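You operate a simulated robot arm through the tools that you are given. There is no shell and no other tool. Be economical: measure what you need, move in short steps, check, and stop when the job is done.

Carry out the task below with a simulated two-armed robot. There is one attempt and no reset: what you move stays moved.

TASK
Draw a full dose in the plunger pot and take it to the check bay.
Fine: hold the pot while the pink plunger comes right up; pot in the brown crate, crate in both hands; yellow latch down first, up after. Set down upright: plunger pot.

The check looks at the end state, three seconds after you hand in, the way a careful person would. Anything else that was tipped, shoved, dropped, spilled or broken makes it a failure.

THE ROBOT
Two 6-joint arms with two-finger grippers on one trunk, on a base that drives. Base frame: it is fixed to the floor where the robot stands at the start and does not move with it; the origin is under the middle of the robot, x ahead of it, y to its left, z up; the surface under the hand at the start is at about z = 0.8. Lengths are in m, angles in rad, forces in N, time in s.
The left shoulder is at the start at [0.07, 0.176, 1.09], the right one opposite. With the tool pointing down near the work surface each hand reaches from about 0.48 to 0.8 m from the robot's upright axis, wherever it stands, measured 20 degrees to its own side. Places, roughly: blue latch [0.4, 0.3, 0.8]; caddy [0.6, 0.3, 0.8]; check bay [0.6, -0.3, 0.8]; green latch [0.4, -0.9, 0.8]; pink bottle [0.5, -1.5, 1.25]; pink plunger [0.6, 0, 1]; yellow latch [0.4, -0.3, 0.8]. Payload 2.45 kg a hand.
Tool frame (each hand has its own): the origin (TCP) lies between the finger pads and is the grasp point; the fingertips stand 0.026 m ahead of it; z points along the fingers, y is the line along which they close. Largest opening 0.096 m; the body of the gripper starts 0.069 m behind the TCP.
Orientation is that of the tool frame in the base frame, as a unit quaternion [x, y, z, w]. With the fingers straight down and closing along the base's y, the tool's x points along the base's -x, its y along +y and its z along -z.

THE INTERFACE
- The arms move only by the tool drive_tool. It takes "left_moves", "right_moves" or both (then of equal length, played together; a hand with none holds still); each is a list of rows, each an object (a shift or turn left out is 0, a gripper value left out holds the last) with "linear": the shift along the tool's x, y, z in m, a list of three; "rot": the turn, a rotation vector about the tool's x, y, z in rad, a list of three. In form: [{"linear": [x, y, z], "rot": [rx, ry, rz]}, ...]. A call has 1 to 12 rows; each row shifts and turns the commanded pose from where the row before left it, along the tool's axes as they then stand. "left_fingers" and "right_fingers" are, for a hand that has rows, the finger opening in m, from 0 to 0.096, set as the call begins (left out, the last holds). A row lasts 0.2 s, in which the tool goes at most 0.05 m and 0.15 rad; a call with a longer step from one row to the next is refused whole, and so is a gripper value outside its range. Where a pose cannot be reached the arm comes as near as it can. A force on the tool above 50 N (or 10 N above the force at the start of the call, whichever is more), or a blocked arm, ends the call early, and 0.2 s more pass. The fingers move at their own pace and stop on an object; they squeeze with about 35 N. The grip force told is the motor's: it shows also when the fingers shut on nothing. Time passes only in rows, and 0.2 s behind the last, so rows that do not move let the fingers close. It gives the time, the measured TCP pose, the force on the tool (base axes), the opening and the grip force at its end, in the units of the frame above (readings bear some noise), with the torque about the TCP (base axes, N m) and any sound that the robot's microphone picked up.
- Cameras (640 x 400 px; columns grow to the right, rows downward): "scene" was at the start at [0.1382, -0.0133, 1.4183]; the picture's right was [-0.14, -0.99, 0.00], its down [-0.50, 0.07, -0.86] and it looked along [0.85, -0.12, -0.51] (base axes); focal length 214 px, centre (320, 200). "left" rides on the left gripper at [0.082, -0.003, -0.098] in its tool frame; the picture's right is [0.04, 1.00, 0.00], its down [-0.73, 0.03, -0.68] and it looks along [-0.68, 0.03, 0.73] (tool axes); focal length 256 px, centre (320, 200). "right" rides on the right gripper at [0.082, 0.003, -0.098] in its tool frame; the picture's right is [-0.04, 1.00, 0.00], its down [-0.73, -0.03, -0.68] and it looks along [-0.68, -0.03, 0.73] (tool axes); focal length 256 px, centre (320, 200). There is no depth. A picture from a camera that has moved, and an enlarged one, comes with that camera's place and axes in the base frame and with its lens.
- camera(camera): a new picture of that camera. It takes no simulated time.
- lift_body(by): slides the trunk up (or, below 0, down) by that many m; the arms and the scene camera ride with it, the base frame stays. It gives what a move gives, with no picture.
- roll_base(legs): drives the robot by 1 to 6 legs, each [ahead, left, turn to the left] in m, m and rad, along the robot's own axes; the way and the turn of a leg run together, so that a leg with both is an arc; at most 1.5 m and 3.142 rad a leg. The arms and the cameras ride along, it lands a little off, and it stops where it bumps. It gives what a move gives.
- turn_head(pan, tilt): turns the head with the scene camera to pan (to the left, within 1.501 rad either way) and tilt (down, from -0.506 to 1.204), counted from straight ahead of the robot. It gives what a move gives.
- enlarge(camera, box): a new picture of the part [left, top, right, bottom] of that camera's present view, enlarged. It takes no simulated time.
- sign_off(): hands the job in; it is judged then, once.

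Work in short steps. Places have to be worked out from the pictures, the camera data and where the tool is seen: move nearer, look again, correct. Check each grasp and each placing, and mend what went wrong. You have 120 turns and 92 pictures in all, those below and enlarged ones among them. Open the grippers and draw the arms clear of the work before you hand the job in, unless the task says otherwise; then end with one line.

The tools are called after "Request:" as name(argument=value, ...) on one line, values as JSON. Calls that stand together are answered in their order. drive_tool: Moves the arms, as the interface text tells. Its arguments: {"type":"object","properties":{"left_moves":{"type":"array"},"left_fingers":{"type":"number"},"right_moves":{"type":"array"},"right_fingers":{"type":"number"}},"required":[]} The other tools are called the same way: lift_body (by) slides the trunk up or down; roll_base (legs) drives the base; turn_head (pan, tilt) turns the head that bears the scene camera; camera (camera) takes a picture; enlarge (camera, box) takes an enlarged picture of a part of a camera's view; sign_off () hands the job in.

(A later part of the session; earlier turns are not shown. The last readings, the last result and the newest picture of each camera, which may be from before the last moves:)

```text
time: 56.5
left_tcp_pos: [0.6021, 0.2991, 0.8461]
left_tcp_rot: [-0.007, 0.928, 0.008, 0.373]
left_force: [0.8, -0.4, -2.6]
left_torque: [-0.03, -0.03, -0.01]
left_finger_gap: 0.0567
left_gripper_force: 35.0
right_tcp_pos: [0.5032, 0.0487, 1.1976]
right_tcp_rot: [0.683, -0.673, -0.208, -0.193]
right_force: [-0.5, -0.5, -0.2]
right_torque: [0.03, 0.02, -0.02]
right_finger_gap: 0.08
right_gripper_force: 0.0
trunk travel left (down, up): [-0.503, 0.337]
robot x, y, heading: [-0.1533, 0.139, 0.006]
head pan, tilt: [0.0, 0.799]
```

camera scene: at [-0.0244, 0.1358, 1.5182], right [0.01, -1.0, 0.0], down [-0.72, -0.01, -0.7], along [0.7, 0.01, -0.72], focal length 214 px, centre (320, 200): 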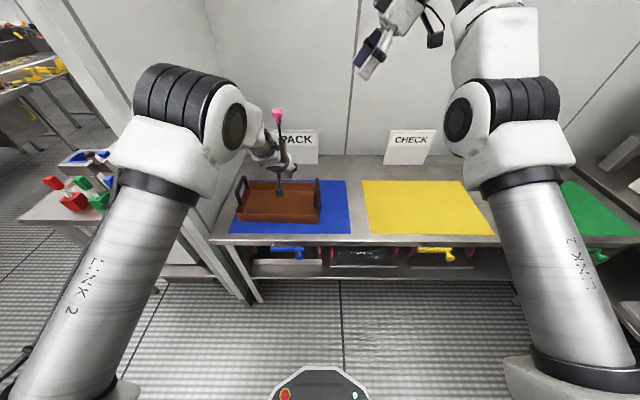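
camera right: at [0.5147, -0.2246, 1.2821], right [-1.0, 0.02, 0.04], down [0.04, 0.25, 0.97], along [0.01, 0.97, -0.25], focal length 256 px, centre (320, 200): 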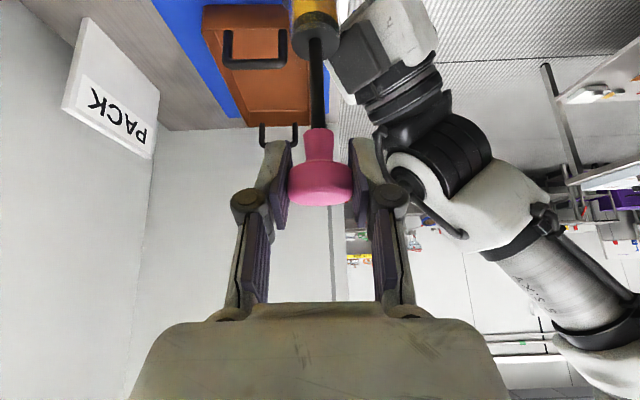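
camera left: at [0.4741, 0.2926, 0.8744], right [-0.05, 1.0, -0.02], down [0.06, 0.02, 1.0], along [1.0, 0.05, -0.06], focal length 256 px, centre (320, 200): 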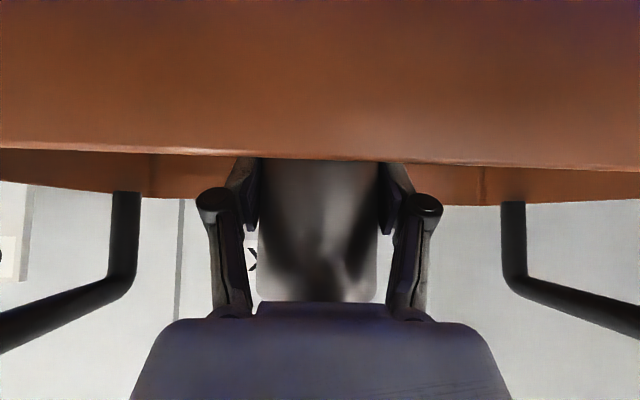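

No contact yet (the pot slid up a little in the grip during the pull). Continuing down.

Request:
lift_body(by=-0.003)

Request:
lift_body(by=-0.003)

Request:
enlarge(camera="scene", box=[220, 60, 360, 200])

```text
time: 57.0
left_tcp_pos: [0.6015, 0.2973, 0.843]
left_tcp_rot: [-0.007, 0.928, 0.008, 0.373]
left_force: [-0.3, 0.4, -2.5]
left_torque: [-0.03, 0.01, 0.0]
left_finger_gap: 0.0565
left_gripper_force: 35.1
right_tcp_pos: [0.5046, 0.0487, 1.1928]
right_tcp_rot: [0.682, -0.673, -0.208, -0.194]
right_force: [-0.3, -0.1, 0.3]
right_torque: [-0.02, 0.0, -0.02]
right_finger_gap: 0.08
right_gripper_force: 0.0
trunk travel left (down, up): [-0.5, 0.34]
robot x, y, heading: [-0.158, 0.1364, 0.014]
head pan, tilt: [0.0, 0.799]
```

```text
time: 57.5
left_tcp_pos: [0.6017, 0.2994, 0.8403]
left_tcp_rot: [-0.008, 0.928, 0.008, 0.373]
left_force: [0.2, 0.2, -3.4]
left_torque: [0.0, -0.03, -0.02]
left_finger_gap: 0.0568
left_gripper_force: 34.7
right_tcp_pos: [0.5033, 0.0477, 1.1917]
right_tcp_rot: [0.682, -0.674, -0.208, -0.194]
right_force: [-0.8, 1.1, -0.4]
right_torque: [0.01, 0.0, -0.01]
right_finger_gap: 0.0803
right_gripper_force: 0.1
trunk travel left (down, up): [-0.497, 0.343]
robot x, y, heading: [-0.1573, 0.1411, 0.011]
head pan, tilt: [0.0, 0.799]
```

```text
2.86 times, centred on (290, 130) of scene
camera zoom: at [-0.0246, 0.1369, 1.3172], right [0.01, -1.0, 0.0], down [-0.72, -0.01, -0.7], along [0.7, 0.01, -0.72], focal length 613 px, centre (406, 400)
```

zoom: 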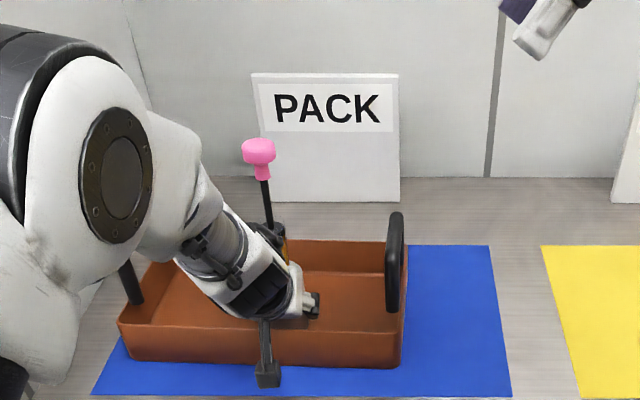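

Comparing wrist pictures, the pot slid ~15 mm up in the grip at the stop, so its bottom is ≈0.809 now — nearly touching. Continuing in 2 mm steps.

Request:
lift_body(by=-0.002)

Request:
lift_body(by=-0.002)

```text
time: 58.0
left_tcp_pos: [0.6019, 0.2985, 0.8393]
left_tcp_rot: [-0.007, 0.928, 0.007, 0.372]
left_force: [1.0, -0.8, -1.6]
left_torque: [-0.06, 0.02, 0.02]
left_finger_gap: 0.0565
left_gripper_force: 35.4
right_tcp_pos: [0.5028, 0.0485, 1.1897]
right_tcp_rot: [0.682, -0.674, -0.207, -0.194]
right_force: [0.9, 0.0, -0.7]
right_torque: [-0.03, 0.0, 0.0]
right_finger_gap: 0.08
right_gripper_force: 0.1
trunk travel left (down, up): [-0.495, 0.345]
robot x, y, heading: [-0.1554, 0.1373, 0.009]
head pan, tilt: [0.0, 0.799]
```

```text
time: 58.5
left_tcp_pos: [0.6015, 0.2989, 0.8395]
left_tcp_rot: [-0.007, 0.927, 0.007, 0.374]
left_force: [3.8, 0.2, 9.1]
left_torque: [-0.15, 0.05, 0.08]
left_finger_gap: 0.0564
left_gripper_force: 34.9
right_tcp_pos: [0.5033, 0.0484, 1.1884]
right_tcp_rot: [0.683, -0.673, -0.208, -0.194]
right_force: [-0.2, -0.3, -0.2]
right_torque: [-0.01, 0.01, -0.01]
right_finger_gap: 0.0801
right_gripper_force: 0.1
trunk travel left (down, up): [-0.493, 0.347]
robot x, y, heading: [-0.157, 0.1329, 0.002]
head pan, tilt: [0.0, 0.799]
```

Contact (+9 N): pot is on the crate floor. Opening the left hand.

Request:
drive_tool(left_moves=[{}, {}, {}], left_fingers=0.09)

Request:
camera(camera="left")

Request:
enlarge(camera="scene", box=[220, 60, 360, 200])

```text
time: 59.3
left_tcp_pos: [0.6012, 0.2982, 0.8367]
left_tcp_rot: [-0.008, 0.928, 0.008, 0.373]
left_force: [0.0, 1.1, -0.2]
left_torque: [-0.02, 0.01, -0.01]
left_finger_gap: 0.0903
left_gripper_force: 0.0
right_tcp_pos: [0.5041, 0.049, 1.1875]
right_tcp_rot: [0.682, -0.674, -0.208, -0.194]
right_force: [1.3, 0.1, -0.3]
right_torque: [0.01, 0.0, -0.01]
right_finger_gap: 0.0798
right_gripper_force: 0.0
trunk travel left (down, up): [-0.493, 0.347]
robot x, y, heading: [-0.1545, 0.1371, 0.005]
head pan, tilt: [0.0, 0.799]
```

```text
33 pictures are left
camera left: at [0.474, 0.2925, 0.8525], right [-0.05, 1.0, -0.02], down [0.06, 0.02, 1.0], along [1.0, 0.05, -0.06], focal length 256 px, centre (320, 200)
```

left: 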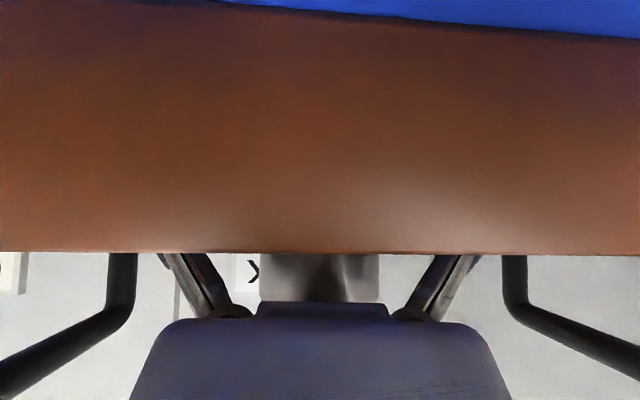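

```text
2.86 times, centred on (290, 130) of scene
camera zoom: at [-0.025, 0.1368, 1.3132], right [0.01, -1.0, 0.0], down [-0.72, -0.01, -0.7], along [0.7, 0.01, -0.72], focal length 613 px, centre (406, 400)
```

zoom: 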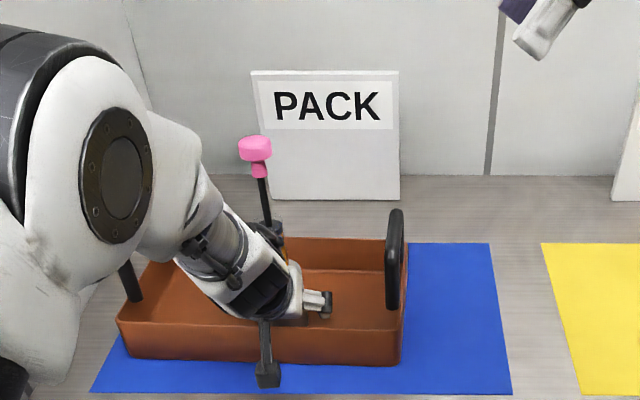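

Pot stands free in the crate. Withdrawing the left hand back along its axis 0.1 m, then raising the trunk.

Request:
drive_tool(left_moves=[{"linear": [0, 0, -0.02]}, {"linear": [0, 0, -0.04]}, {"linear": [0, 0, -0.04]}])

Request:
lift_body(by=0.25)

Request:
enlarge(camera="scene", box=[200, 80, 400, 240])

```text
time: 60.1
left_tcp_pos: [0.5458, 0.3395, 0.9069]
left_tcp_rot: [-0.006, 0.93, 0.017, 0.368]
left_force: [-0.4, 0.7, 0.2]
left_torque: [-0.03, -0.01, -0.02]
left_finger_gap: 0.0901
left_gripper_force: 0.1
left hand out of reach, approached as far as the arm can: row 2, 3
right_tcp_pos: [0.5002, 0.0499, 1.1891]
right_tcp_rot: [0.682, -0.674, -0.207, -0.195]
right_force: [-0.4, 0.5, 0.5]
right_torque: [-0.06, -0.02, -0.05]
right_finger_gap: 0.08
right_gripper_force: 0.0
trunk travel left (down, up): [-0.493, 0.347]
robot x, y, heading: [-0.1558, 0.135, 0.012]
head pan, tilt: [0.0, 0.799]
```

```text
time: 62.7
left_tcp_pos: [0.5492, 0.3368, 1.1545]
left_tcp_rot: [-0.006, 0.93, 0.017, 0.367]
left_force: [-0.1, 0.2, -0.8]
left_torque: [-0.02, -0.01, 0.0]
left_finger_gap: 0.0902
left_gripper_force: 0.2
right_tcp_pos: [0.5039, 0.0484, 1.4367]
right_tcp_rot: [0.682, -0.674, -0.207, -0.194]
right_force: [0.2, -0.5, -0.5]
right_torque: [0.02, -0.05, -0.02]
right_finger_gap: 0.0798
right_gripper_force: 0.0
trunk travel left (down, up): [-0.743, 0.097]
robot x, y, heading: [-0.1563, 0.1328, 0.011]
head pan, tilt: [0.0, 0.799]
```

```text
2.50 times, centred on (300, 160) of scene
camera zoom: at [-0.0249, 0.1368, 1.5632], right [0.01, -1.0, 0.0], down [-0.72, -0.01, -0.7], along [0.7, 0.01, -0.72], focal length 536 px, centre (370, 300)
```

zoom: 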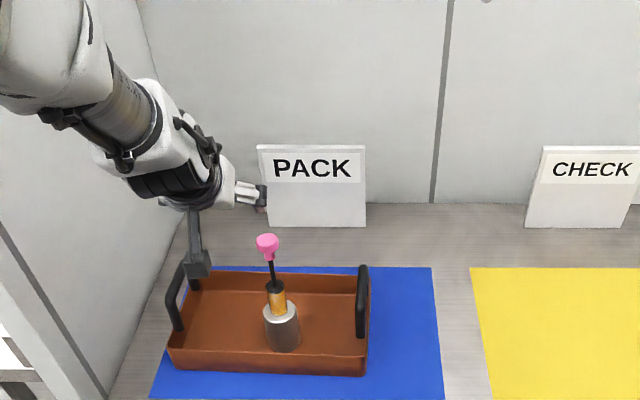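

Pot stands upright in the crate, plunger up. Now returning both hands to straight-down orientation at safe height.

Request:
drive_tool(left_moves=[{"linear": [0, -0.01, 0], "rot": [0, 0.127, 0]}, {"linear": [0, -0.01, 0], "rot": [0, 0.127, 0]}, {"linear": [0, -0.01, 0], "rot": [0, 0.127, 0]}, {"linear": [0, -0.01, 0], "rot": [0, 0.127, 0]}, {"rot": [0, 0.127, 0]}, {"rot": [0, 0.115, 0]}], right_moves=[{"rot": [0, 0.145, 0]}, {"rot": [0, 0.145, 0]}, {"rot": [0, 0.145, 0]}, {"rot": [0, 0.145, 0]}, {}, {}])

Request:
drive_tool(right_moves=[{"rot": [0, 0, 0.143]}, {"rot": [0, 0, 0.143]}, {"rot": [0, 0, 0.143]}, {"rot": [0, 0, 0.143]}, {"rot": [0, 0, 0.143]}, {"rot": [0, 0, 0.143]}, {"rot": [0, 0, 0.143]}, {"rot": [0, 0, 0.143]}, {"rot": [0, 0, 0.143]}, {"rot": [0, 0, 0.143]}, {"rot": [0, 0, 0.141]}])

```text
time: 64.1
left_tcp_pos: [0.4195, 0.3039, 1.1136]
left_tcp_rot: [0.028, 0.999, -0.019, 0.015]
left_force: [0.1, 0.9, 0.0]
left_torque: [0.01, -0.02, 0.05]
left_finger_gap: 0.0902
left_gripper_force: 0.0
left hand out of reach, approached as far as the arm can: row 1, 2, 3, 4, 5, 6
right_tcp_pos: [0.4948, 0.0391, 1.3919]
right_tcp_rot: [0.713, -0.701, -0.004, 0.006]
right_force: [-0.8, -0.2, -0.3]
right_torque: [0.01, -0.02, 0.0]
right_finger_gap: 0.08
right_gripper_force: 0.1
right hand out of reach, approached as far as the arm can: row 1, 2, 3
trunk travel left (down, up): [-0.743, 0.097]
robot x, y, heading: [-0.1535, 0.1346, 0.011]
head pan, tilt: [0.0, 0.799]
```

```text
time: 66.5
left_tcp_pos: [0.4207, 0.3045, 1.1136]
left_tcp_rot: [0.028, 0.999, -0.019, 0.015]
left_force: [-0.3, -0.3, -0.8]
left_torque: [-0.02, 0.0, -0.03]
left_finger_gap: 0.0902
left_gripper_force: 0.0
right_tcp_pos: [0.5146, 0.0308, 1.3598]
right_tcp_rot: [-0.006, 1.0, -0.003, -0.008]
right_force: [-0.1, -0.2, 0.3]
right_torque: [0.01, 0.01, 0.01]
right_finger_gap: 0.08
right_gripper_force: 0.1
right hand out of reach, approached as far as the arm can: row 2
trunk travel left (down, up): [-0.743, 0.097]
robot x, y, heading: [-0.1535, 0.1382, 0.009]
head pan, tilt: [0.0, 0.799]
```

Both hands point down again. Raising a bit and driving the base to be centred on the crate (y≈0.308), 0.1 m closer.

Request:
lift_body(by=0.08)

Request:
roll_base(legs=[[0.0, 0.172, -0.008], [0.1, 0, 0]])

Request:
camera(camera="scene")

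Request:
camera(camera="right")

```text
time: 67.7
left_tcp_pos: [0.4211, 0.3045, 1.1933]
left_tcp_rot: [0.028, 0.999, -0.017, 0.015]
left_force: [0.0, 1.1, -0.9]
left_torque: [0.02, 0.0, 0.0]
left_finger_gap: 0.0901
left_gripper_force: 0.0
right_tcp_pos: [0.5152, 0.0305, 1.4385]
right_tcp_rot: [-0.009, 1.0, -0.003, -0.008]
right_force: [0.2, -0.6, 0.4]
right_torque: [0.02, -0.03, -0.01]
right_finger_gap: 0.08
right_gripper_force: 0.0
trunk travel left (down, up): [-0.823, 0.017]
robot x, y, heading: [-0.1513, 0.1366, 0.009]
head pan, tilt: [0.0, 0.799]
```

```text
time: 69.9
left_tcp_pos: [0.5173, 0.4757, 1.1957]
left_tcp_rot: [0.031, 0.999, -0.018, 0.017]
left_force: [-0.8, 0.3, 0.7]
left_torque: [-0.01, -0.01, 0.01]
left_finger_gap: 0.0899
left_gripper_force: 0.1
right_tcp_pos: [0.6092, 0.2035, 1.4401]
right_tcp_rot: [-0.006, 1.0, -0.002, -0.006]
right_force: [0.4, -0.8, -0.1]
right_torque: [-0.01, -0.05, 0.02]
right_finger_gap: 0.0799
right_gripper_force: 0.1
trunk travel left (down, up): [-0.823, 0.017]
robot x, y, heading: [-0.0577, 0.3135, 0.001]
head pan, tilt: [0.0, 0.799]
```

```text
30 pictures are left
camera scene: at [0.0688, 0.3112, 1.6438], right [0.0, -1.0, 0.0], down [-0.71, 0.0, -0.7], along [0.7, 0.0, -0.71], focal length 214 px, centre (320, 200)
```

scene: 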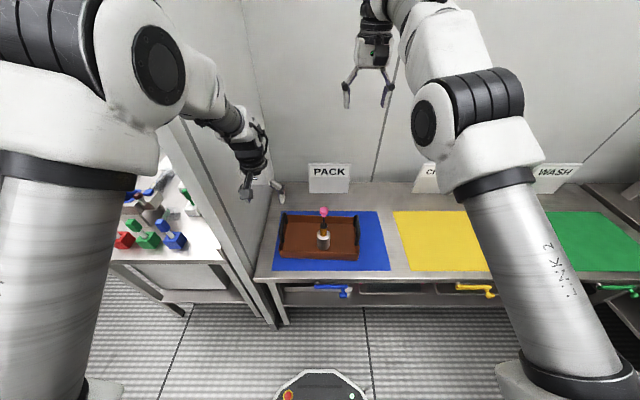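

```text
29 pictures are left
camera right: at [0.5263, 0.2054, 1.5417], right [0.03, 1.0, -0.01], down [0.74, -0.02, 0.67], along [0.67, -0.02, -0.74], focal length 256 px, centre (320, 200)
```

right: 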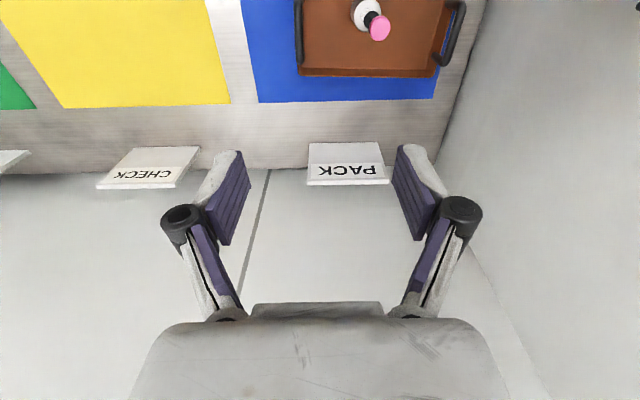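

Zooming on the crate to locate the handles.

Request:
enlarge(camera="scene", box=[265, 190, 385, 280])

```text
4.44 times, centred on (325, 235) of scene
camera zoom: at [0.0688, 0.3112, 1.6438], right [0.0, -1.0, 0.0], down [-0.71, 0.0, -0.7], along [0.7, 0.0, -0.71], focal length 953 px, centre (298, 44)
```

zoom: 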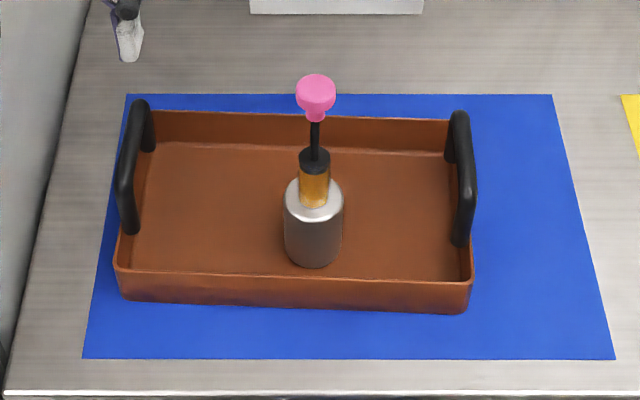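

Handle bars: right ≈(0.635, 0.155), left ≈(0.65, 0.474), crate yawed ≈−0.04. Bringing both hands over the handles at z≈1.19, with small orientation fixes.

Request:
drive_tool(left_moves=[{"rot": [-0.036, 0.033, -0.02]}, {"linear": [-0.03, 0, 0]}, {"linear": [-0.03, 0, 0]}, {"linear": [-0.035, 0, 0]}, {"linear": [-0.035, 0, 0]}, {}], right_moves=[{"linear": [-0.007, -0.012, 0.046], "rot": [0, 0, 0.04]}, {"linear": [-0.007, -0.012, 0.046]}, {"linear": [-0.006, -0.012, 0.046]}, {"linear": [-0.006, -0.012, 0.046]}, {"linear": [0, 0, 0.046]}, {"linear": [0, 0, 0.014]}], left_fingers=0.08, right_fingers=0.08)

Request:
camera(camera="left")

Request:
camera(camera="right")

```text
time: 71.3
left_tcp_pos: [0.5663, 0.4598, 1.1775]
left_tcp_rot: [0.046, 0.998, -0.033, 0.021]
left_force: [0.2, -0.2, -1.2]
left_torque: [0.01, 0.01, 0.0]
left_finger_gap: 0.08
left_gripper_force: 0.0
left hand out of reach, approached as far as the arm can: row 1, 2, 3, 4, 5
right_tcp_pos: [0.636, 0.1516, 1.1947]
right_tcp_rot: [0.014, 1.0, -0.003, -0.009]
right_force: [0.6, -0.2, 0.5]
right_torque: [-0.02, 0.0, 0.0]
right_finger_gap: 0.0798
right_gripper_force: 0.1
trunk travel left (down, up): [-0.823, 0.017]
robot x, y, heading: [-0.057, 0.3105, 0.005]
head pan, tilt: [0.0, 0.799]
```

```text
27 pictures are left
camera left: at [0.4796, 0.4701, 1.274], right [0.05, 1.0, -0.07], down [0.71, 0.01, 0.71], along [0.71, -0.08, -0.7], focal length 256 px, centre (320, 200)
```

left: 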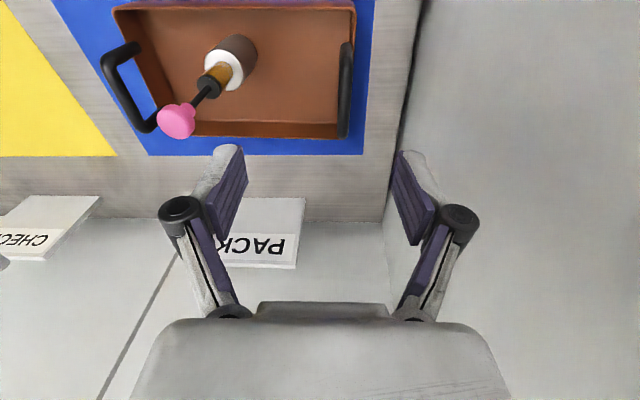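

```text
26 pictures are left
camera right: at [0.5546, 0.1587, 1.2952], right [0.07, 1.0, -0.01], down [0.74, -0.05, 0.67], along [0.67, -0.05, -0.74], focal length 256 px, centre (320, 200)
```

right: 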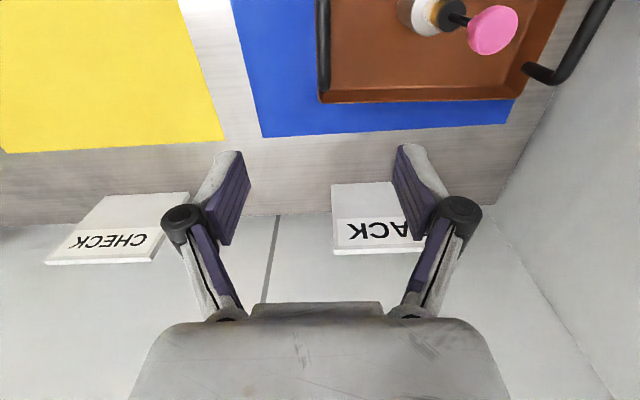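

Right is in place; left is stuck at a reach limit. Trying it raised and outward to get out of that corner.

Request:
drive_tool(left_moves=[{"linear": [0, 0, -0.04]}, {"linear": [0, 0, -0.04]}, {"linear": [-0.02, 0, -0.03]}, {"linear": [-0.03, 0, 0]}, {"linear": [-0.03, 0, 0]}])

```text
time: 72.5
left_tcp_pos: [0.5395, 0.4607, 1.2547]
left_tcp_rot: [0.046, 0.998, -0.029, 0.021]
left_force: [-0.2, 0.4, 0.4]
left_torque: [-0.04, 0.02, 0.02]
left_finger_gap: 0.0801
left_gripper_force: 0.1
left hand out of reach, approached as far as the arm can: row 1, 2, 3, 4, 5
right_tcp_pos: [0.6356, 0.1528, 1.1962]
right_tcp_rot: [0.014, 1.0, -0.002, -0.008]
right_force: [0.6, -0.2, 0.0]
right_torque: [-0.02, 0.01, 0.0]
right_finger_gap: 0.0799
right_gripper_force: 0.0
trunk travel left (down, up): [-0.823, 0.017]
robot x, y, heading: [-0.053, 0.3092, 0.006]
head pan, tilt: [0.0, 0.799]
```

Reach shrinks as it rises, so this is an outer limit in the present arm posture. Trying lower and forward.

Request:
drive_tool(left_moves=[{"linear": [0, 0, 0.045]}, {"linear": [0, 0, 0.045]}, {"linear": [0, 0, 0.045]}, {"linear": [0, 0, 0.045]}, {"linear": [-0.03, 0, 0]}, {"linear": [-0.03, 0, 0]}])

Request:
camera(camera="scene")

```text
time: 73.9
left_tcp_pos: [0.5637, 0.4595, 1.0748]
left_tcp_rot: [0.038, 0.999, -0.03, 0.02]
left_force: [-0.4, -0.4, -0.2]
left_torque: [0.02, -0.01, 0.03]
left_finger_gap: 0.0801
left_gripper_force: 0.1
left hand out of reach, approached as far as the arm can: row 1, 5, 6
right_tcp_pos: [0.6337, 0.1525, 1.1956]
right_tcp_rot: [0.014, 1.0, -0.003, -0.007]
right_force: [0.4, -0.7, 0.2]
right_torque: [0.01, -0.04, 0.02]
right_finger_gap: 0.0802
right_gripper_force: 0.0
trunk travel left (down, up): [-0.823, 0.017]
robot x, y, heading: [-0.0545, 0.3086, 0.005]
head pan, tilt: [0.0, 0.799]
```

```text
25 pictures are left
camera scene: at [0.0737, 0.3104, 1.6433], right [0.0, -1.0, 0.0], down [-0.72, 0.0, -0.7], along [0.7, 0.0, -0.72], focal length 214 px, centre (320, 200)
```

scene: 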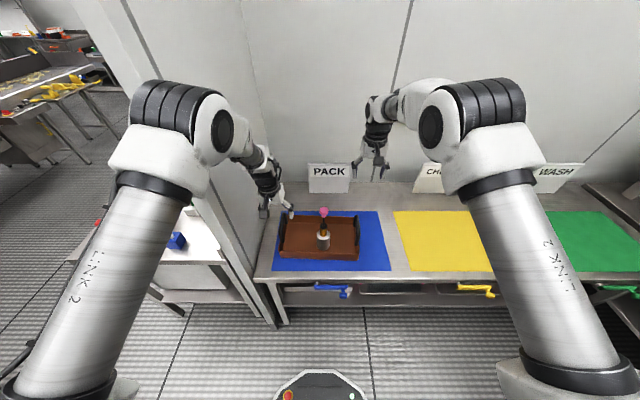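

Comparing the two arms' postures closely.

Request:
enlarge(camera="scene", box=[200, 70, 440, 230])

```text
2.50 times, centred on (320, 150) of scene
camera zoom: at [0.0737, 0.3104, 1.6433], right [0.0, -1.0, 0.0], down [-0.72, 0.0, -0.7], along [0.7, 0.0, -0.72], focal length 536 px, centre (320, 325)
```

zoom: 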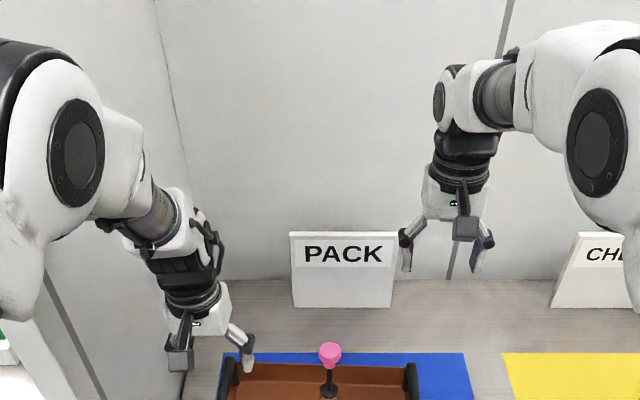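

The left arm seems in an awkward posture branch. I'll back the base off 0.25 m and bring the left hand to its start-like pose (higher, outward), then re-extend.

Request:
roll_base(legs=[[-0.25, 0, 0]])

Request:
drive_tool(left_moves=[{"linear": [0.02, 0, -0.04]}, {"linear": [0.02, 0.02, -0.04]}, {"linear": [0.02, 0.025, -0.035]}, {"linear": [0.02, 0.025, -0.035]}, {"linear": [0, 0.025, -0.04]}, {"linear": [0, 0, -0.045]}, {"linear": [0, 0, -0.045]}])

```text
time: 75.7
left_tcp_pos: [0.3187, 0.4588, 1.0739]
left_tcp_rot: [0.039, 0.999, -0.03, 0.018]
left_force: [0.0, 0.8, 0.3]
left_torque: [0.01, 0.03, 0.0]
left_finger_gap: 0.0797
left_gripper_force: 0.1
right_tcp_pos: [0.3908, 0.1505, 1.1956]
right_tcp_rot: [0.013, 1.0, -0.003, -0.008]
right_force: [0.4, 0.2, 0.4]
right_torque: [-0.02, 0.02, -0.01]
right_finger_gap: 0.08
right_gripper_force: 0.1
trunk travel left (down, up): [-0.823, 0.017]
robot x, y, heading: [-0.303, 0.3074, 0.0]
head pan, tilt: [0.0, 0.799]
```

```text
time: 77.3
left_tcp_pos: [0.2023, 0.4863, 1.3274]
left_tcp_rot: [0.038, 0.999, -0.03, 0.021]
left_force: [0.2, -0.2, 0.6]
left_torque: [0.03, 0.0, -0.01]
left_finger_gap: 0.0802
left_gripper_force: 0.1
left hand out of reach, approached as far as the arm can: row 3, 4, 5, 6, 7
right_tcp_pos: [0.3861, 0.1513, 1.1963]
right_tcp_rot: [0.013, 1.0, 0.0, -0.007]
right_force: [-0.8, -0.4, -0.2]
right_torque: [0.0, -0.04, -0.01]
right_finger_gap: 0.0799
right_gripper_force: 0.1
trunk travel left (down, up): [-0.823, 0.017]
robot x, y, heading: [-0.3042, 0.3085, 0.004]
head pan, tilt: [0.0, 0.799]
```

Testing whether a wrist-yaw limit is the blocker: small yaw and see if the pose becomes reachable.

Request:
drive_tool(left_moves=[{"rot": [0, 0, 0.14]}, {"rot": [0, 0, 0.14]}])

Request:
drive_tool(left_moves=[{"rot": [0, 0, -0.14]}, {"rot": [0, 0, -0.14]}, {"rot": [0, 0, -0.14]}, {"rot": [0, 0, -0.14]}])

Request:
turn_head(pan=0.5, tilt=0.3)

Request:
camera(camera="scene")

```text
time: 77.9
left_tcp_pos: [0.2035, 0.4876, 1.3257]
left_tcp_rot: [0.178, 0.983, -0.026, 0.025]
left_force: [0.3, 0.3, 0.7]
left_torque: [0.0, 0.0, 0.0]
left_finger_gap: 0.0799
left_gripper_force: 0.1
right_tcp_pos: [0.3869, 0.1519, 1.1967]
right_tcp_rot: [0.014, 1.0, -0.003, -0.007]
right_force: [0.3, 0.0, -0.3]
right_torque: [0.01, 0.0, 0.02]
right_finger_gap: 0.0799
right_gripper_force: 0.0
trunk travel left (down, up): [-0.823, 0.017]
robot x, y, heading: [-0.3039, 0.3107, -0.0]
head pan, tilt: [0.0, 0.799]
```

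```text
time: 78.9
left_tcp_pos: [0.1439, 0.446, 1.2784]
left_tcp_rot: [-0.1, 0.994, -0.05, 0.018]
left_force: [0.1, -1.2, 0.0]
left_torque: [0.07, -0.06, 0.05]
left_finger_gap: 0.0801
left_gripper_force: 0.1
left hand out of reach, approached as far as the arm can: row 3, 4
right_tcp_pos: [0.3861, 0.1472, 1.1964]
right_tcp_rot: [0.014, 1.0, -0.001, -0.007]
right_force: [0.0, 0.6, -0.4]
right_torque: [0.03, -0.08, -0.01]
right_finger_gap: 0.0801
right_gripper_force: 0.1
trunk travel left (down, up): [-0.823, 0.017]
robot x, y, heading: [-0.3001, 0.3102, 0.002]
head pan, tilt: [0.0, 0.799]
```

```text
time: 79.8
left_tcp_pos: [0.1469, 0.4527, 1.2783]
left_tcp_rot: [-0.097, 0.994, -0.051, 0.019]
left_force: [-0.5, -0.3, -0.3]
left_torque: [0.01, 0.01, 0.0]
left_finger_gap: 0.0803
left_gripper_force: 0.1
right_tcp_pos: [0.3888, 0.1531, 1.195]
right_tcp_rot: [0.014, 1.0, -0.002, -0.008]
right_force: [-0.4, 0.4, 0.2]
right_torque: [-0.03, 0.0, -0.01]
right_finger_gap: 0.08
right_gripper_force: 0.0
trunk travel left (down, up): [-0.823, 0.017]
robot x, y, heading: [-0.2989, 0.3117, 0.006]
head pan, tilt: [0.499, 0.3]
```

```text
23 pictures are left
camera scene: at [-0.1722, 0.3108, 1.6432], right [-0.01, -1.0, 0.0], down [-0.72, 0.0, -0.7], along [0.7, -0.01, -0.72], focal length 214 px, centre (320, 200)
```

scene: 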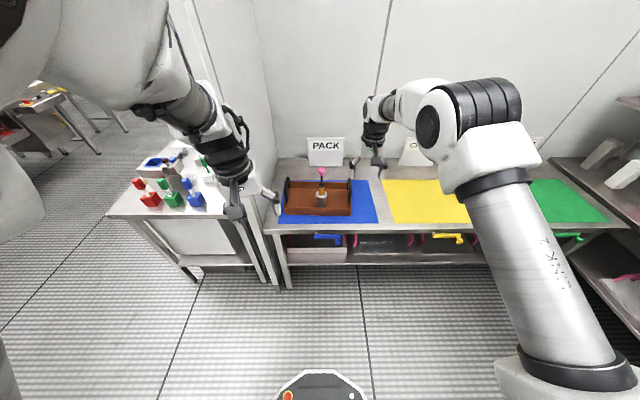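

The limit is in the left wrist yaw (one direction blocked). The gripper is symmetric, so I'll yaw it the free way by ~180°.

Request:
drive_tool(left_moves=[{"rot": [0, 0, 0.148]}, {"rot": [0, 0, 0.148]}, {"rot": [0, 0, 0.148]}, {"rot": [0, 0, 0.148]}, {"rot": [0, 0, 0.148]}, {"rot": [0, 0, 0.148]}, {"rot": [0, 0, 0.148]}, {"rot": [0, 0, 0.148]}, {"rot": [0, 0, 0.148]}, {"rot": [0, 0, 0.148]}, {"rot": [0, 0, 0.148]}, {"rot": [0, 0, 0.148]}])

Request:
drive_tool(left_moves=[{"rot": [0, 0, 0.148]}, {"rot": [0, 0, 0.148]}, {"rot": [0, 0, 0.148]}, {"rot": [0, 0, 0.148]}, {"rot": [0, 0, 0.148]}, {"rot": [0, 0, 0.148]}, {"rot": [0, 0, 0.148]}, {"rot": [0, 0, 0.148]}, {"rot": [0, 0, 0.148]}, {"rot": [0, 0, 0.148]}])

```text
time: 82.5
left_tcp_pos: [0.1458, 0.4513, 1.2802]
left_tcp_rot: [0.705, 0.708, -0.019, 0.047]
left_force: [0.3, 0.5, 0.2]
left_torque: [-0.04, 0.01, 0.0]
left_finger_gap: 0.0801
left_gripper_force: 0.1
right_tcp_pos: [0.3882, 0.1526, 1.1955]
right_tcp_rot: [0.015, 1.0, -0.002, -0.008]
right_force: [-0.4, 0.6, 0.1]
right_torque: [0.01, -0.02, -0.01]
right_finger_gap: 0.08
right_gripper_force: 0.0
trunk travel left (down, up): [-0.823, 0.017]
robot x, y, heading: [-0.2978, 0.3052, 0.006]
head pan, tilt: [0.499, 0.3]
```

```text
time: 84.7
left_tcp_pos: [0.1458, 0.4514, 1.2796]
left_tcp_rot: [0.998, 0.048, 0.018, 0.047]
left_force: [-0.5, 0.8, -0.8]
left_torque: [-0.03, 0.01, -0.02]
left_finger_gap: 0.0799
left_gripper_force: 0.1
right_tcp_pos: [0.3876, 0.1521, 1.1943]
right_tcp_rot: [0.014, 1.0, -0.002, -0.009]
right_force: [-0.4, -0.5, -0.4]
right_torque: [0.01, 0.01, -0.02]
right_finger_gap: 0.0796
right_gripper_force: 0.0
trunk travel left (down, up): [-0.823, 0.017]
robot x, y, heading: [-0.3028, 0.3105, -0.001]
head pan, tilt: [0.499, 0.3]
```

Yawed through. Straightening the tilt and extending forward above the left handle line.

Request:
drive_tool(left_moves=[{"rot": [0.046, -0.022, 0.0685]}, {"rot": [0.046, -0.022, 0.0685]}, {"linear": [0.042, -0.004, 0.014]}, {"linear": [0.042, -0.004, 0.014]}, {"linear": [0.042, -0.004, 0.014]}, {"linear": [0.042, -0.004, 0.014]}, {"linear": [0.042, -0.004, 0.014]}, {"linear": [0.04, -0.002, 0.014]}])

```text
time: 86.5
left_tcp_pos: [0.3053, 0.4087, 1.1896]
left_tcp_rot: [1.0, -0.021, -0.004, -0.008]
left_force: [0.1, -0.1, 0.8]
left_torque: [-0.01, -0.01, -0.01]
left_finger_gap: 0.0801
left_gripper_force: 0.1
left hand out of reach, approached as far as the arm can: row 2, 5, 6, 7, 8
right_tcp_pos: [0.3878, 0.1504, 1.1956]
right_tcp_rot: [0.014, 1.0, -0.002, -0.008]
right_force: [-0.4, 0.4, 0.2]
right_torque: [0.01, -0.01, -0.02]
right_finger_gap: 0.0798
right_gripper_force: 0.1
trunk travel left (down, up): [-0.823, 0.017]
robot x, y, heading: [-0.3054, 0.3147, 0.005]
head pan, tilt: [0.499, 0.3]
```

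Still limited at rel x≈0.61. Looking at the left arm's posture with the head.

Request:
camera(camera="scene")

Request:
turn_head(pan=-0.5, tilt=0.3)

Request:
drive_tool(right_moves=[{}])

Request:
camera(camera="scene")

```text
22 pictures are left
camera scene: at [-0.1714, 0.3545, 1.6876], right [0.48, -0.88, 0.0], down [-0.26, -0.14, -0.96], along [0.84, 0.46, -0.3], focal length 214 px, centre (320, 200)
```

scene: 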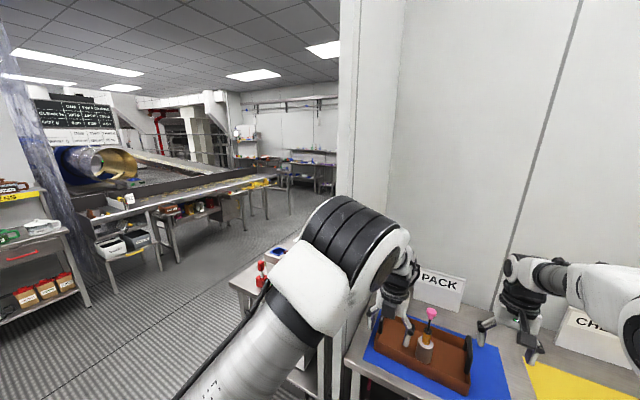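

```text
time: 87.7
left_tcp_pos: [0.3051, 0.4102, 1.1904]
left_tcp_rot: [1.0, -0.021, -0.003, -0.008]
left_force: [-0.3, -0.7, -0.4]
left_torque: [-0.01, 0.0, 0.01]
left_finger_gap: 0.08
left_gripper_force: 0.0
right_tcp_pos: [0.3877, 0.1514, 1.1957]
right_tcp_rot: [0.014, 1.0, -0.002, -0.008]
right_force: [0.2, 0.1, -0.2]
right_torque: [-0.01, 0.05, 0.01]
right_finger_gap: 0.0798
right_gripper_force: 0.0
trunk travel left (down, up): [-0.823, 0.017]
robot x, y, heading: [-0.2987, 0.3138, 0.006]
head pan, tilt: [-0.499, 0.3]
```

```text
time: 88.1
left_tcp_pos: [0.3055, 0.4101, 1.1905]
left_tcp_rot: [1.0, -0.021, -0.003, -0.009]
left_force: [-0.2, 0.5, -0.2]
left_torque: [-0.01, 0.01, -0.02]
left_finger_gap: 0.08
left_gripper_force: 0.1
right_tcp_pos: [0.387, 0.1511, 1.1963]
right_tcp_rot: [0.014, 1.0, -0.002, -0.008]
right_force: [0.6, 0.3, -1.3]
right_torque: [0.0, 0.01, -0.01]
right_finger_gap: 0.0799
right_gripper_force: 0.2
trunk travel left (down, up): [-0.823, 0.017]
robot x, y, heading: [-0.3041, 0.3099, 0.005]
head pan, tilt: [-0.499, 0.3]
```

```text
21 pictures are left
camera scene: at [-0.1713, 0.2656, 1.6876], right [-0.48, -0.88, 0.0], down [-0.26, 0.14, -0.96], along [0.84, -0.45, -0.3], focal length 214 px, centre (320, 200)
```

scene: 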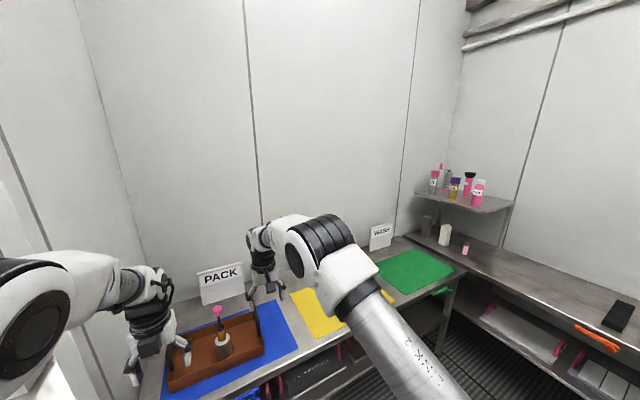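

The left forearm can't rise further in this posture (wrist limit), so I'll just work nearer: test left reach lower down at rel y≈0.16.

Request:
drive_tool(left_moves=[{"linear": [-0.02, -0.02, 0.03]}, {"linear": [-0.02, -0.02, 0.03]}, {"linear": [0, -0.02, 0.03]}, {"linear": [0, 0, 0.03]}])

Request:
drive_tool(left_moves=[{"linear": [0.02, 0, 0]}, {"linear": [0.02, 0, 0]}, {"linear": [0.02, 0, 0]}])

```text
time: 89.1
left_tcp_pos: [0.257, 0.4636, 1.073]
left_tcp_rot: [1.0, -0.024, -0.003, -0.013]
left_force: [-0.3, -0.2, 0.3]
left_torque: [-0.01, 0.02, 0.02]
left_finger_gap: 0.0797
left_gripper_force: 0.1
left hand out of reach, approached as far as the arm can: row 3
right_tcp_pos: [0.3886, 0.1513, 1.1954]
right_tcp_rot: [0.014, 1.0, -0.003, -0.008]
right_force: [0.1, 0.4, -0.2]
right_torque: [0.03, -0.03, -0.02]
right_finger_gap: 0.0797
right_gripper_force: 0.1
trunk travel left (down, up): [-0.823, 0.017]
robot x, y, heading: [-0.3057, 0.3117, 0.002]
head pan, tilt: [-0.499, 0.3]
```

```text
time: 89.9
left_tcp_pos: [0.2804, 0.4337, 1.0773]
left_tcp_rot: [1.0, -0.024, -0.003, -0.012]
left_force: [0.3, 0.3, -0.2]
left_torque: [-0.03, 0.01, 0.02]
left_finger_gap: 0.0802
left_gripper_force: 0.0
left hand out of reach, approached as far as the arm can: row 1, 2, 3
right_tcp_pos: [0.3874, 0.151, 1.1959]
right_tcp_rot: [0.014, 1.0, -0.003, -0.008]
right_force: [0.6, -0.3, -0.3]
right_torque: [-0.02, 0.0, 0.0]
right_finger_gap: 0.0802
right_gripper_force: 0.0
trunk travel left (down, up): [-0.823, 0.017]
robot x, y, heading: [-0.3039, 0.3089, 0.0]
head pan, tilt: [-0.499, 0.3]
```

I'll use a nearer stance: left at rel (0.55, 0.16), right at rel (0.535, −0.16), then drive in so both hands sit over the handles.

Request:
drive_tool(left_moves=[{"linear": [-0.02, -0.018, 0]}, {"linear": [-0.014, -0.017, 0]}, {}, {}], right_moves=[{"linear": [0.039, 0, 0.02]}, {"linear": [0.039, 0, 0.03]}, {"linear": [0.039, 0, 0.03]}, {"linear": [0.039, 0, 0.035]}])

Request:
turn_head(pan=0.0, tilt=1.0)

Request:
roll_base(legs=[[0.3, 0, 0]])

Request:
camera(camera="scene")

```text
refused: row 4 steps farther than a row can; nothing moved
```

```text
time: 91.0
left_tcp_pos: [0.2803, 0.4332, 1.0783]
left_tcp_rot: [1.0, -0.024, -0.003, -0.012]
left_force: [0.3, 0.0, -0.4]
left_torque: [-0.01, 0.0, 0.01]
left_finger_gap: 0.08
left_gripper_force: 0.0
right_tcp_pos: [0.3877, 0.1504, 1.1967]
right_tcp_rot: [0.014, 1.0, -0.003, -0.008]
right_force: [0.0, 0.5, -0.5]
right_torque: [-0.03, -0.02, 0.01]
right_finger_gap: 0.0798
right_gripper_force: 0.0
trunk travel left (down, up): [-0.823, 0.017]
robot x, y, heading: [-0.3013, 0.3122, 0.002]
head pan, tilt: [0.0, 1.0]
```

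```text
time: 93.0
left_tcp_pos: [0.5801, 0.4375, 1.0783]
left_tcp_rot: [1.0, -0.023, -0.002, -0.011]
left_force: [-0.5, -0.3, 0.6]
left_torque: [0.01, 0.01, -0.02]
left_finger_gap: 0.08
left_gripper_force: 0.0
right_tcp_pos: [0.6861, 0.1544, 1.1961]
right_tcp_rot: [0.013, 1.0, -0.003, -0.007]
right_force: [0.2, -0.3, 0.2]
right_torque: [-0.03, 0.02, -0.01]
right_finger_gap: 0.08
right_gripper_force: 0.1
trunk travel left (down, up): [-0.823, 0.017]
robot x, y, heading: [-0.0028, 0.3135, 0.004]
head pan, tilt: [0.0, 1.0]
```

```text
20 pictures are left
camera scene: at [0.1147, 0.3118, 1.6284], right [0.01, -1.0, 0.0], down [-0.84, 0.0, -0.54], along [0.54, 0.0, -0.84], focal length 214 px, centre (320, 200)
```

scene: 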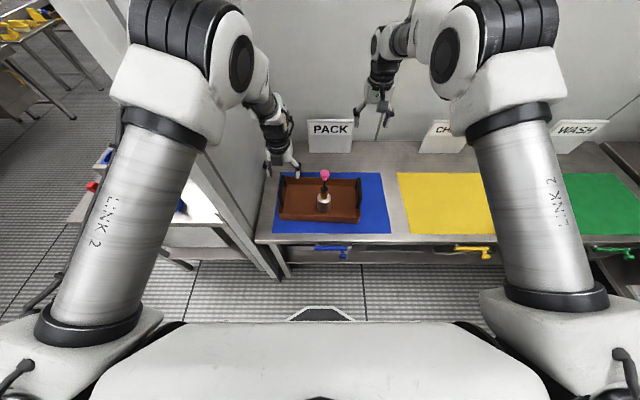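

Base has ~0.2 m clearance to the table. Repeating the arm adjustment with legal steps.

Request:
drive_tool(left_moves=[{"linear": [-0.018, -0.018, 0]}, {"linear": [-0.015, -0.018, 0]}, {}, {}], right_moves=[{"linear": [0.0385, 0, 0.029]}, {"linear": [0.0385, 0, 0.029]}, {"linear": [0.0385, 0, 0.029]}, {"linear": [0.0385, 0, 0.029]}])

Request:
roll_base(legs=[[0.09, 0, -0.004]])

Request:
camera(camera="right")

Request:
enlarge(camera="scene", box=[240, 120, 400, 240])

```text
time: 94.0
left_tcp_pos: [0.5478, 0.4762, 1.0785]
left_tcp_rot: [1.0, -0.022, -0.004, -0.012]
left_force: [0.6, 0.9, -0.3]
left_torque: [-0.01, -0.01, 0.02]
left_finger_gap: 0.08
left_gripper_force: 0.2
right_tcp_pos: [0.5319, 0.1558, 1.0814]
right_tcp_rot: [0.013, 1.0, -0.003, -0.007]
right_force: [-0.9, -0.7, 0.5]
right_torque: [0.04, -0.04, -0.02]
right_finger_gap: 0.0798
right_gripper_force: 0.0
trunk travel left (down, up): [-0.823, 0.017]
robot x, y, heading: [-0.003, 0.3112, 0.0]
head pan, tilt: [0.0, 1.0]
```

```text
time: 95.1
left_tcp_pos: [0.6357, 0.4734, 1.0806]
left_tcp_rot: [1.0, -0.025, -0.002, -0.012]
left_force: [-1.1, -0.5, -0.6]
left_torque: [-0.01, -0.02, 0.04]
left_finger_gap: 0.0801
left_gripper_force: 0.1
right_tcp_pos: [0.6184, 0.1554, 1.0832]
right_tcp_rot: [0.014, 1.0, -0.003, -0.005]
right_force: [-0.6, 0.1, 0.4]
right_torque: [0.0, -0.03, 0.01]
right_finger_gap: 0.0801
right_gripper_force: 0.1
trunk travel left (down, up): [-0.823, 0.017]
robot x, y, heading: [0.0879, 0.3132, -0.001]
head pan, tilt: [0.0, 1.0]
```

```text
19 pictures are left
camera right: at [0.5367, 0.1609, 1.1828], right [0.07, 1.0, -0.01], down [0.74, -0.05, 0.67], along [0.67, -0.05, -0.74], focal length 256 px, centre (320, 200)
```

right: 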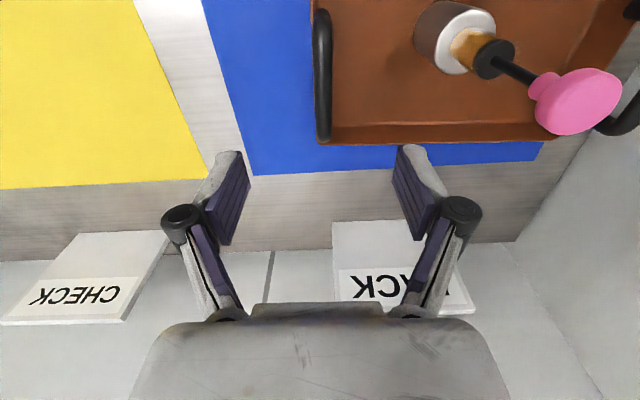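

```text
3.33 times, centred on (320, 180) of scene
camera zoom: at [0.2022, 0.3116, 1.6286], right [0.0, -1.0, 0.0], down [-0.84, 0.0, -0.54], along [0.54, 0.0, -0.84], focal length 715 px, centre (320, 267)
```

zoom: 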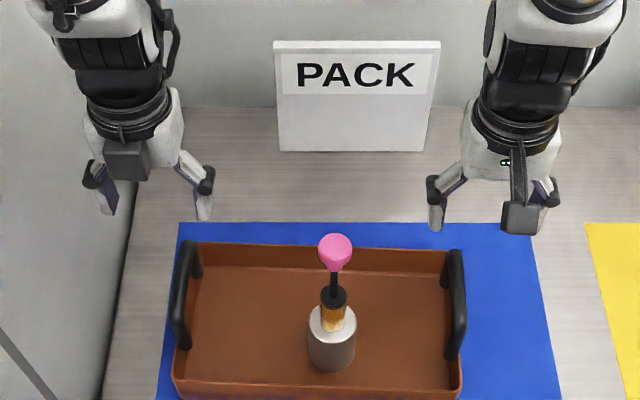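

Both TCPs line up with the bars (right y 0.157 vs 0.155, left y 0.470 vs 0.473). Lowering the trunk 0.13.

Request:
lift_body(by=-0.13)

Request:
camera(camera="right")

Request:
camera(camera="left")

```text
time: 96.7
left_tcp_pos: [0.6383, 0.4731, 0.9493]
left_tcp_rot: [1.0, -0.025, -0.003, -0.012]
left_force: [0.5, -0.2, 0.5]
left_torque: [0.01, -0.03, -0.05]
left_finger_gap: 0.0801
left_gripper_force: 0.0
right_tcp_pos: [0.6204, 0.1558, 0.9517]
right_tcp_rot: [0.015, 1.0, -0.003, -0.007]
right_force: [0.1, 0.3, -0.5]
right_torque: [0.02, -0.02, -0.01]
right_finger_gap: 0.0799
right_gripper_force: 0.1
trunk travel left (down, up): [-0.693, 0.147]
robot x, y, heading: [0.0893, 0.3127, 0.007]
head pan, tilt: [0.0, 1.0]
```

```text
17 pictures are left
camera right: at [0.5392, 0.161, 1.0517], right [0.07, 1.0, -0.01], down [0.74, -0.05, 0.67], along [0.67, -0.05, -0.74], focal length 256 px, centre (320, 200)
```

right: 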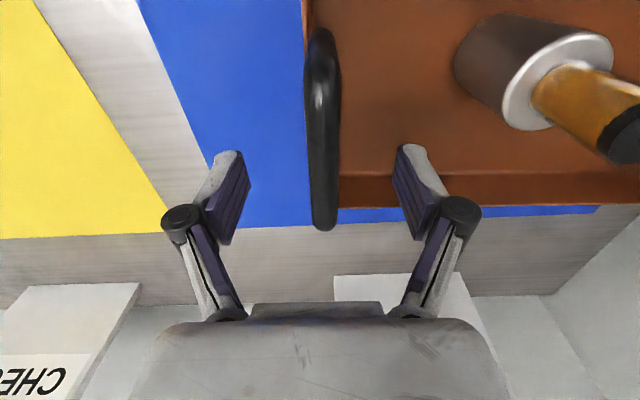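

```text
16 pictures are left
camera left: at [0.7197, 0.4706, 1.0486], right [-0.01, -1.0, -0.02], down [-0.73, -0.01, 0.68], along [-0.68, 0.02, -0.73], focal length 256 px, centre (320, 200)
```

left: 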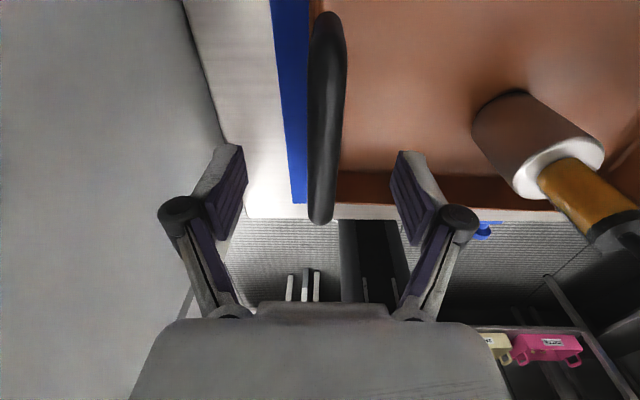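

Bars are centred; bar height resolves to ≈0.92. Lowering 0.035 more and closing both hands.

Request:
lift_body(by=-0.035)

Request:
drive_tool(left_moves=[{}, {}, {}, {}], right_moves=[{}, {}, {}, {}], left_fingers=0.005, right_fingers=0.005)

Request:
enlarge(camera="scene", box=[240, 100, 400, 220])

```text
time: 97.5
left_tcp_pos: [0.639, 0.4739, 0.9129]
left_tcp_rot: [1.0, -0.025, -0.003, -0.013]
left_force: [0.8, 0.1, -0.6]
left_torque: [0.02, -0.03, 0.02]
left_finger_gap: 0.08
left_gripper_force: 0.2
right_tcp_pos: [0.6214, 0.1548, 0.9163]
right_tcp_rot: [0.014, 1.0, -0.002, -0.007]
right_force: [0.5, -0.6, 0.3]
right_torque: [-0.01, 0.0, -0.03]
right_finger_gap: 0.0797
right_gripper_force: 0.1
trunk travel left (down, up): [-0.658, 0.182]
robot x, y, heading: [0.0869, 0.3126, 0.003]
head pan, tilt: [0.0, 1.0]
```

```text
time: 98.5
left_tcp_pos: [0.6398, 0.4742, 0.9139]
left_tcp_rot: [1.0, -0.025, -0.004, -0.012]
left_force: [-0.9, -19.4, -0.1]
left_torque: [0.26, -0.15, 0.18]
left_finger_gap: 0.0188
left_gripper_force: 10.1
right_tcp_pos: [0.6215, 0.1549, 0.9167]
right_tcp_rot: [0.014, 1.0, -0.002, -0.007]
right_force: [3.8, 18.3, 3.3]
right_torque: [-0.16, -0.08, -0.21]
right_finger_gap: 0.0186
right_gripper_force: 9.9
trunk travel left (down, up): [-0.658, 0.182]
robot x, y, heading: [0.0893, 0.313, -0.0]
head pan, tilt: [0.0, 1.0]
```

```text
3.33 times, centred on (320, 160) of scene
camera zoom: at [0.2069, 0.3118, 1.4631], right [0.0, -1.0, 0.0], down [-0.84, 0.0, -0.54], along [0.54, 0.0, -0.84], focal length 715 px, centre (320, 333)
```

zoom: 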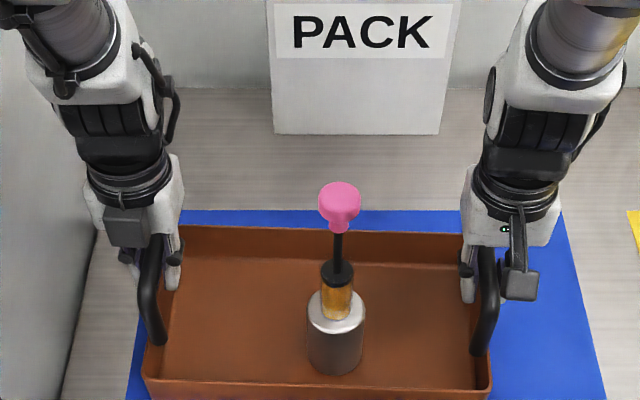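

Both bars gripped (gaps 0.019). Easing the 19 N inward squeeze by 2 mm each, then lifting 0.03.

Request:
drive_tool(left_moves=[{"linear": [0, 0.002, 0]}, {}], right_moves=[{"linear": [0, 0.002, 0]}, {}])

Request:
lift_body(by=0.03)

Request:
enlarge(camera="scene", box=[240, 100, 400, 220])

```text
time: 99.1
left_tcp_pos: [0.6381, 0.4722, 0.913]
left_tcp_rot: [1.0, -0.024, -0.005, -0.013]
left_force: [2.2, 31.6, -0.8]
left_torque: [-0.56, -0.25, 0.42]
left_finger_gap: 0.0179
left_gripper_force: 34.7
right_tcp_pos: [0.6212, 0.1563, 0.9151]
right_tcp_rot: [0.014, 1.0, -0.002, -0.008]
right_force: [0.6, -34.1, 2.9]
right_torque: [0.42, -0.75, -0.6]
right_finger_gap: 0.0178
right_gripper_force: 35.2
trunk travel left (down, up): [-0.658, 0.182]
robot x, y, heading: [0.0899, 0.3144, 0.001]
head pan, tilt: [0.0, 1.0]
```

```text
time: 99.9
left_tcp_pos: [0.6399, 0.4727, 0.943]
left_tcp_rot: [1.0, -0.024, -0.005, -0.012]
left_force: [-0.8, 9.9, -3.9]
left_torque: [-0.16, -0.08, 0.29]
left_finger_gap: 0.0189
left_gripper_force: 34.7
right_tcp_pos: [0.6216, 0.1549, 0.9451]
right_tcp_rot: [0.015, 1.0, -0.002, -0.01]
right_force: [1.5, -9.6, -5.1]
right_torque: [0.2, 0.08, -0.66]
right_finger_gap: 0.0163
right_gripper_force: 35.5
trunk travel left (down, up): [-0.689, 0.151]
robot x, y, heading: [0.0863, 0.3138, 0.001]
head pan, tilt: [0.0, 1.0]
stopped: the force on the tool passed its limit at 51 N (the readings are from after the stop); the commanded pose is now the measured one
```

```text
3.33 times, centred on (320, 160) of scene
camera zoom: at [0.209, 0.3117, 1.4936], right [0.0, -1.0, 0.0], down [-0.84, 0.0, -0.54], along [0.54, 0.0, -0.84], focal length 715 px, centre (320, 333)
```

zoom: 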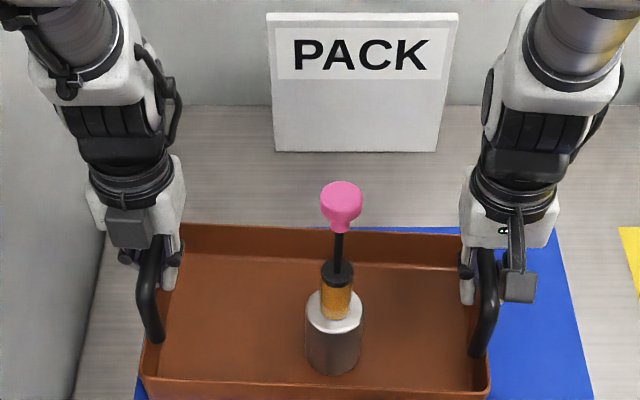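

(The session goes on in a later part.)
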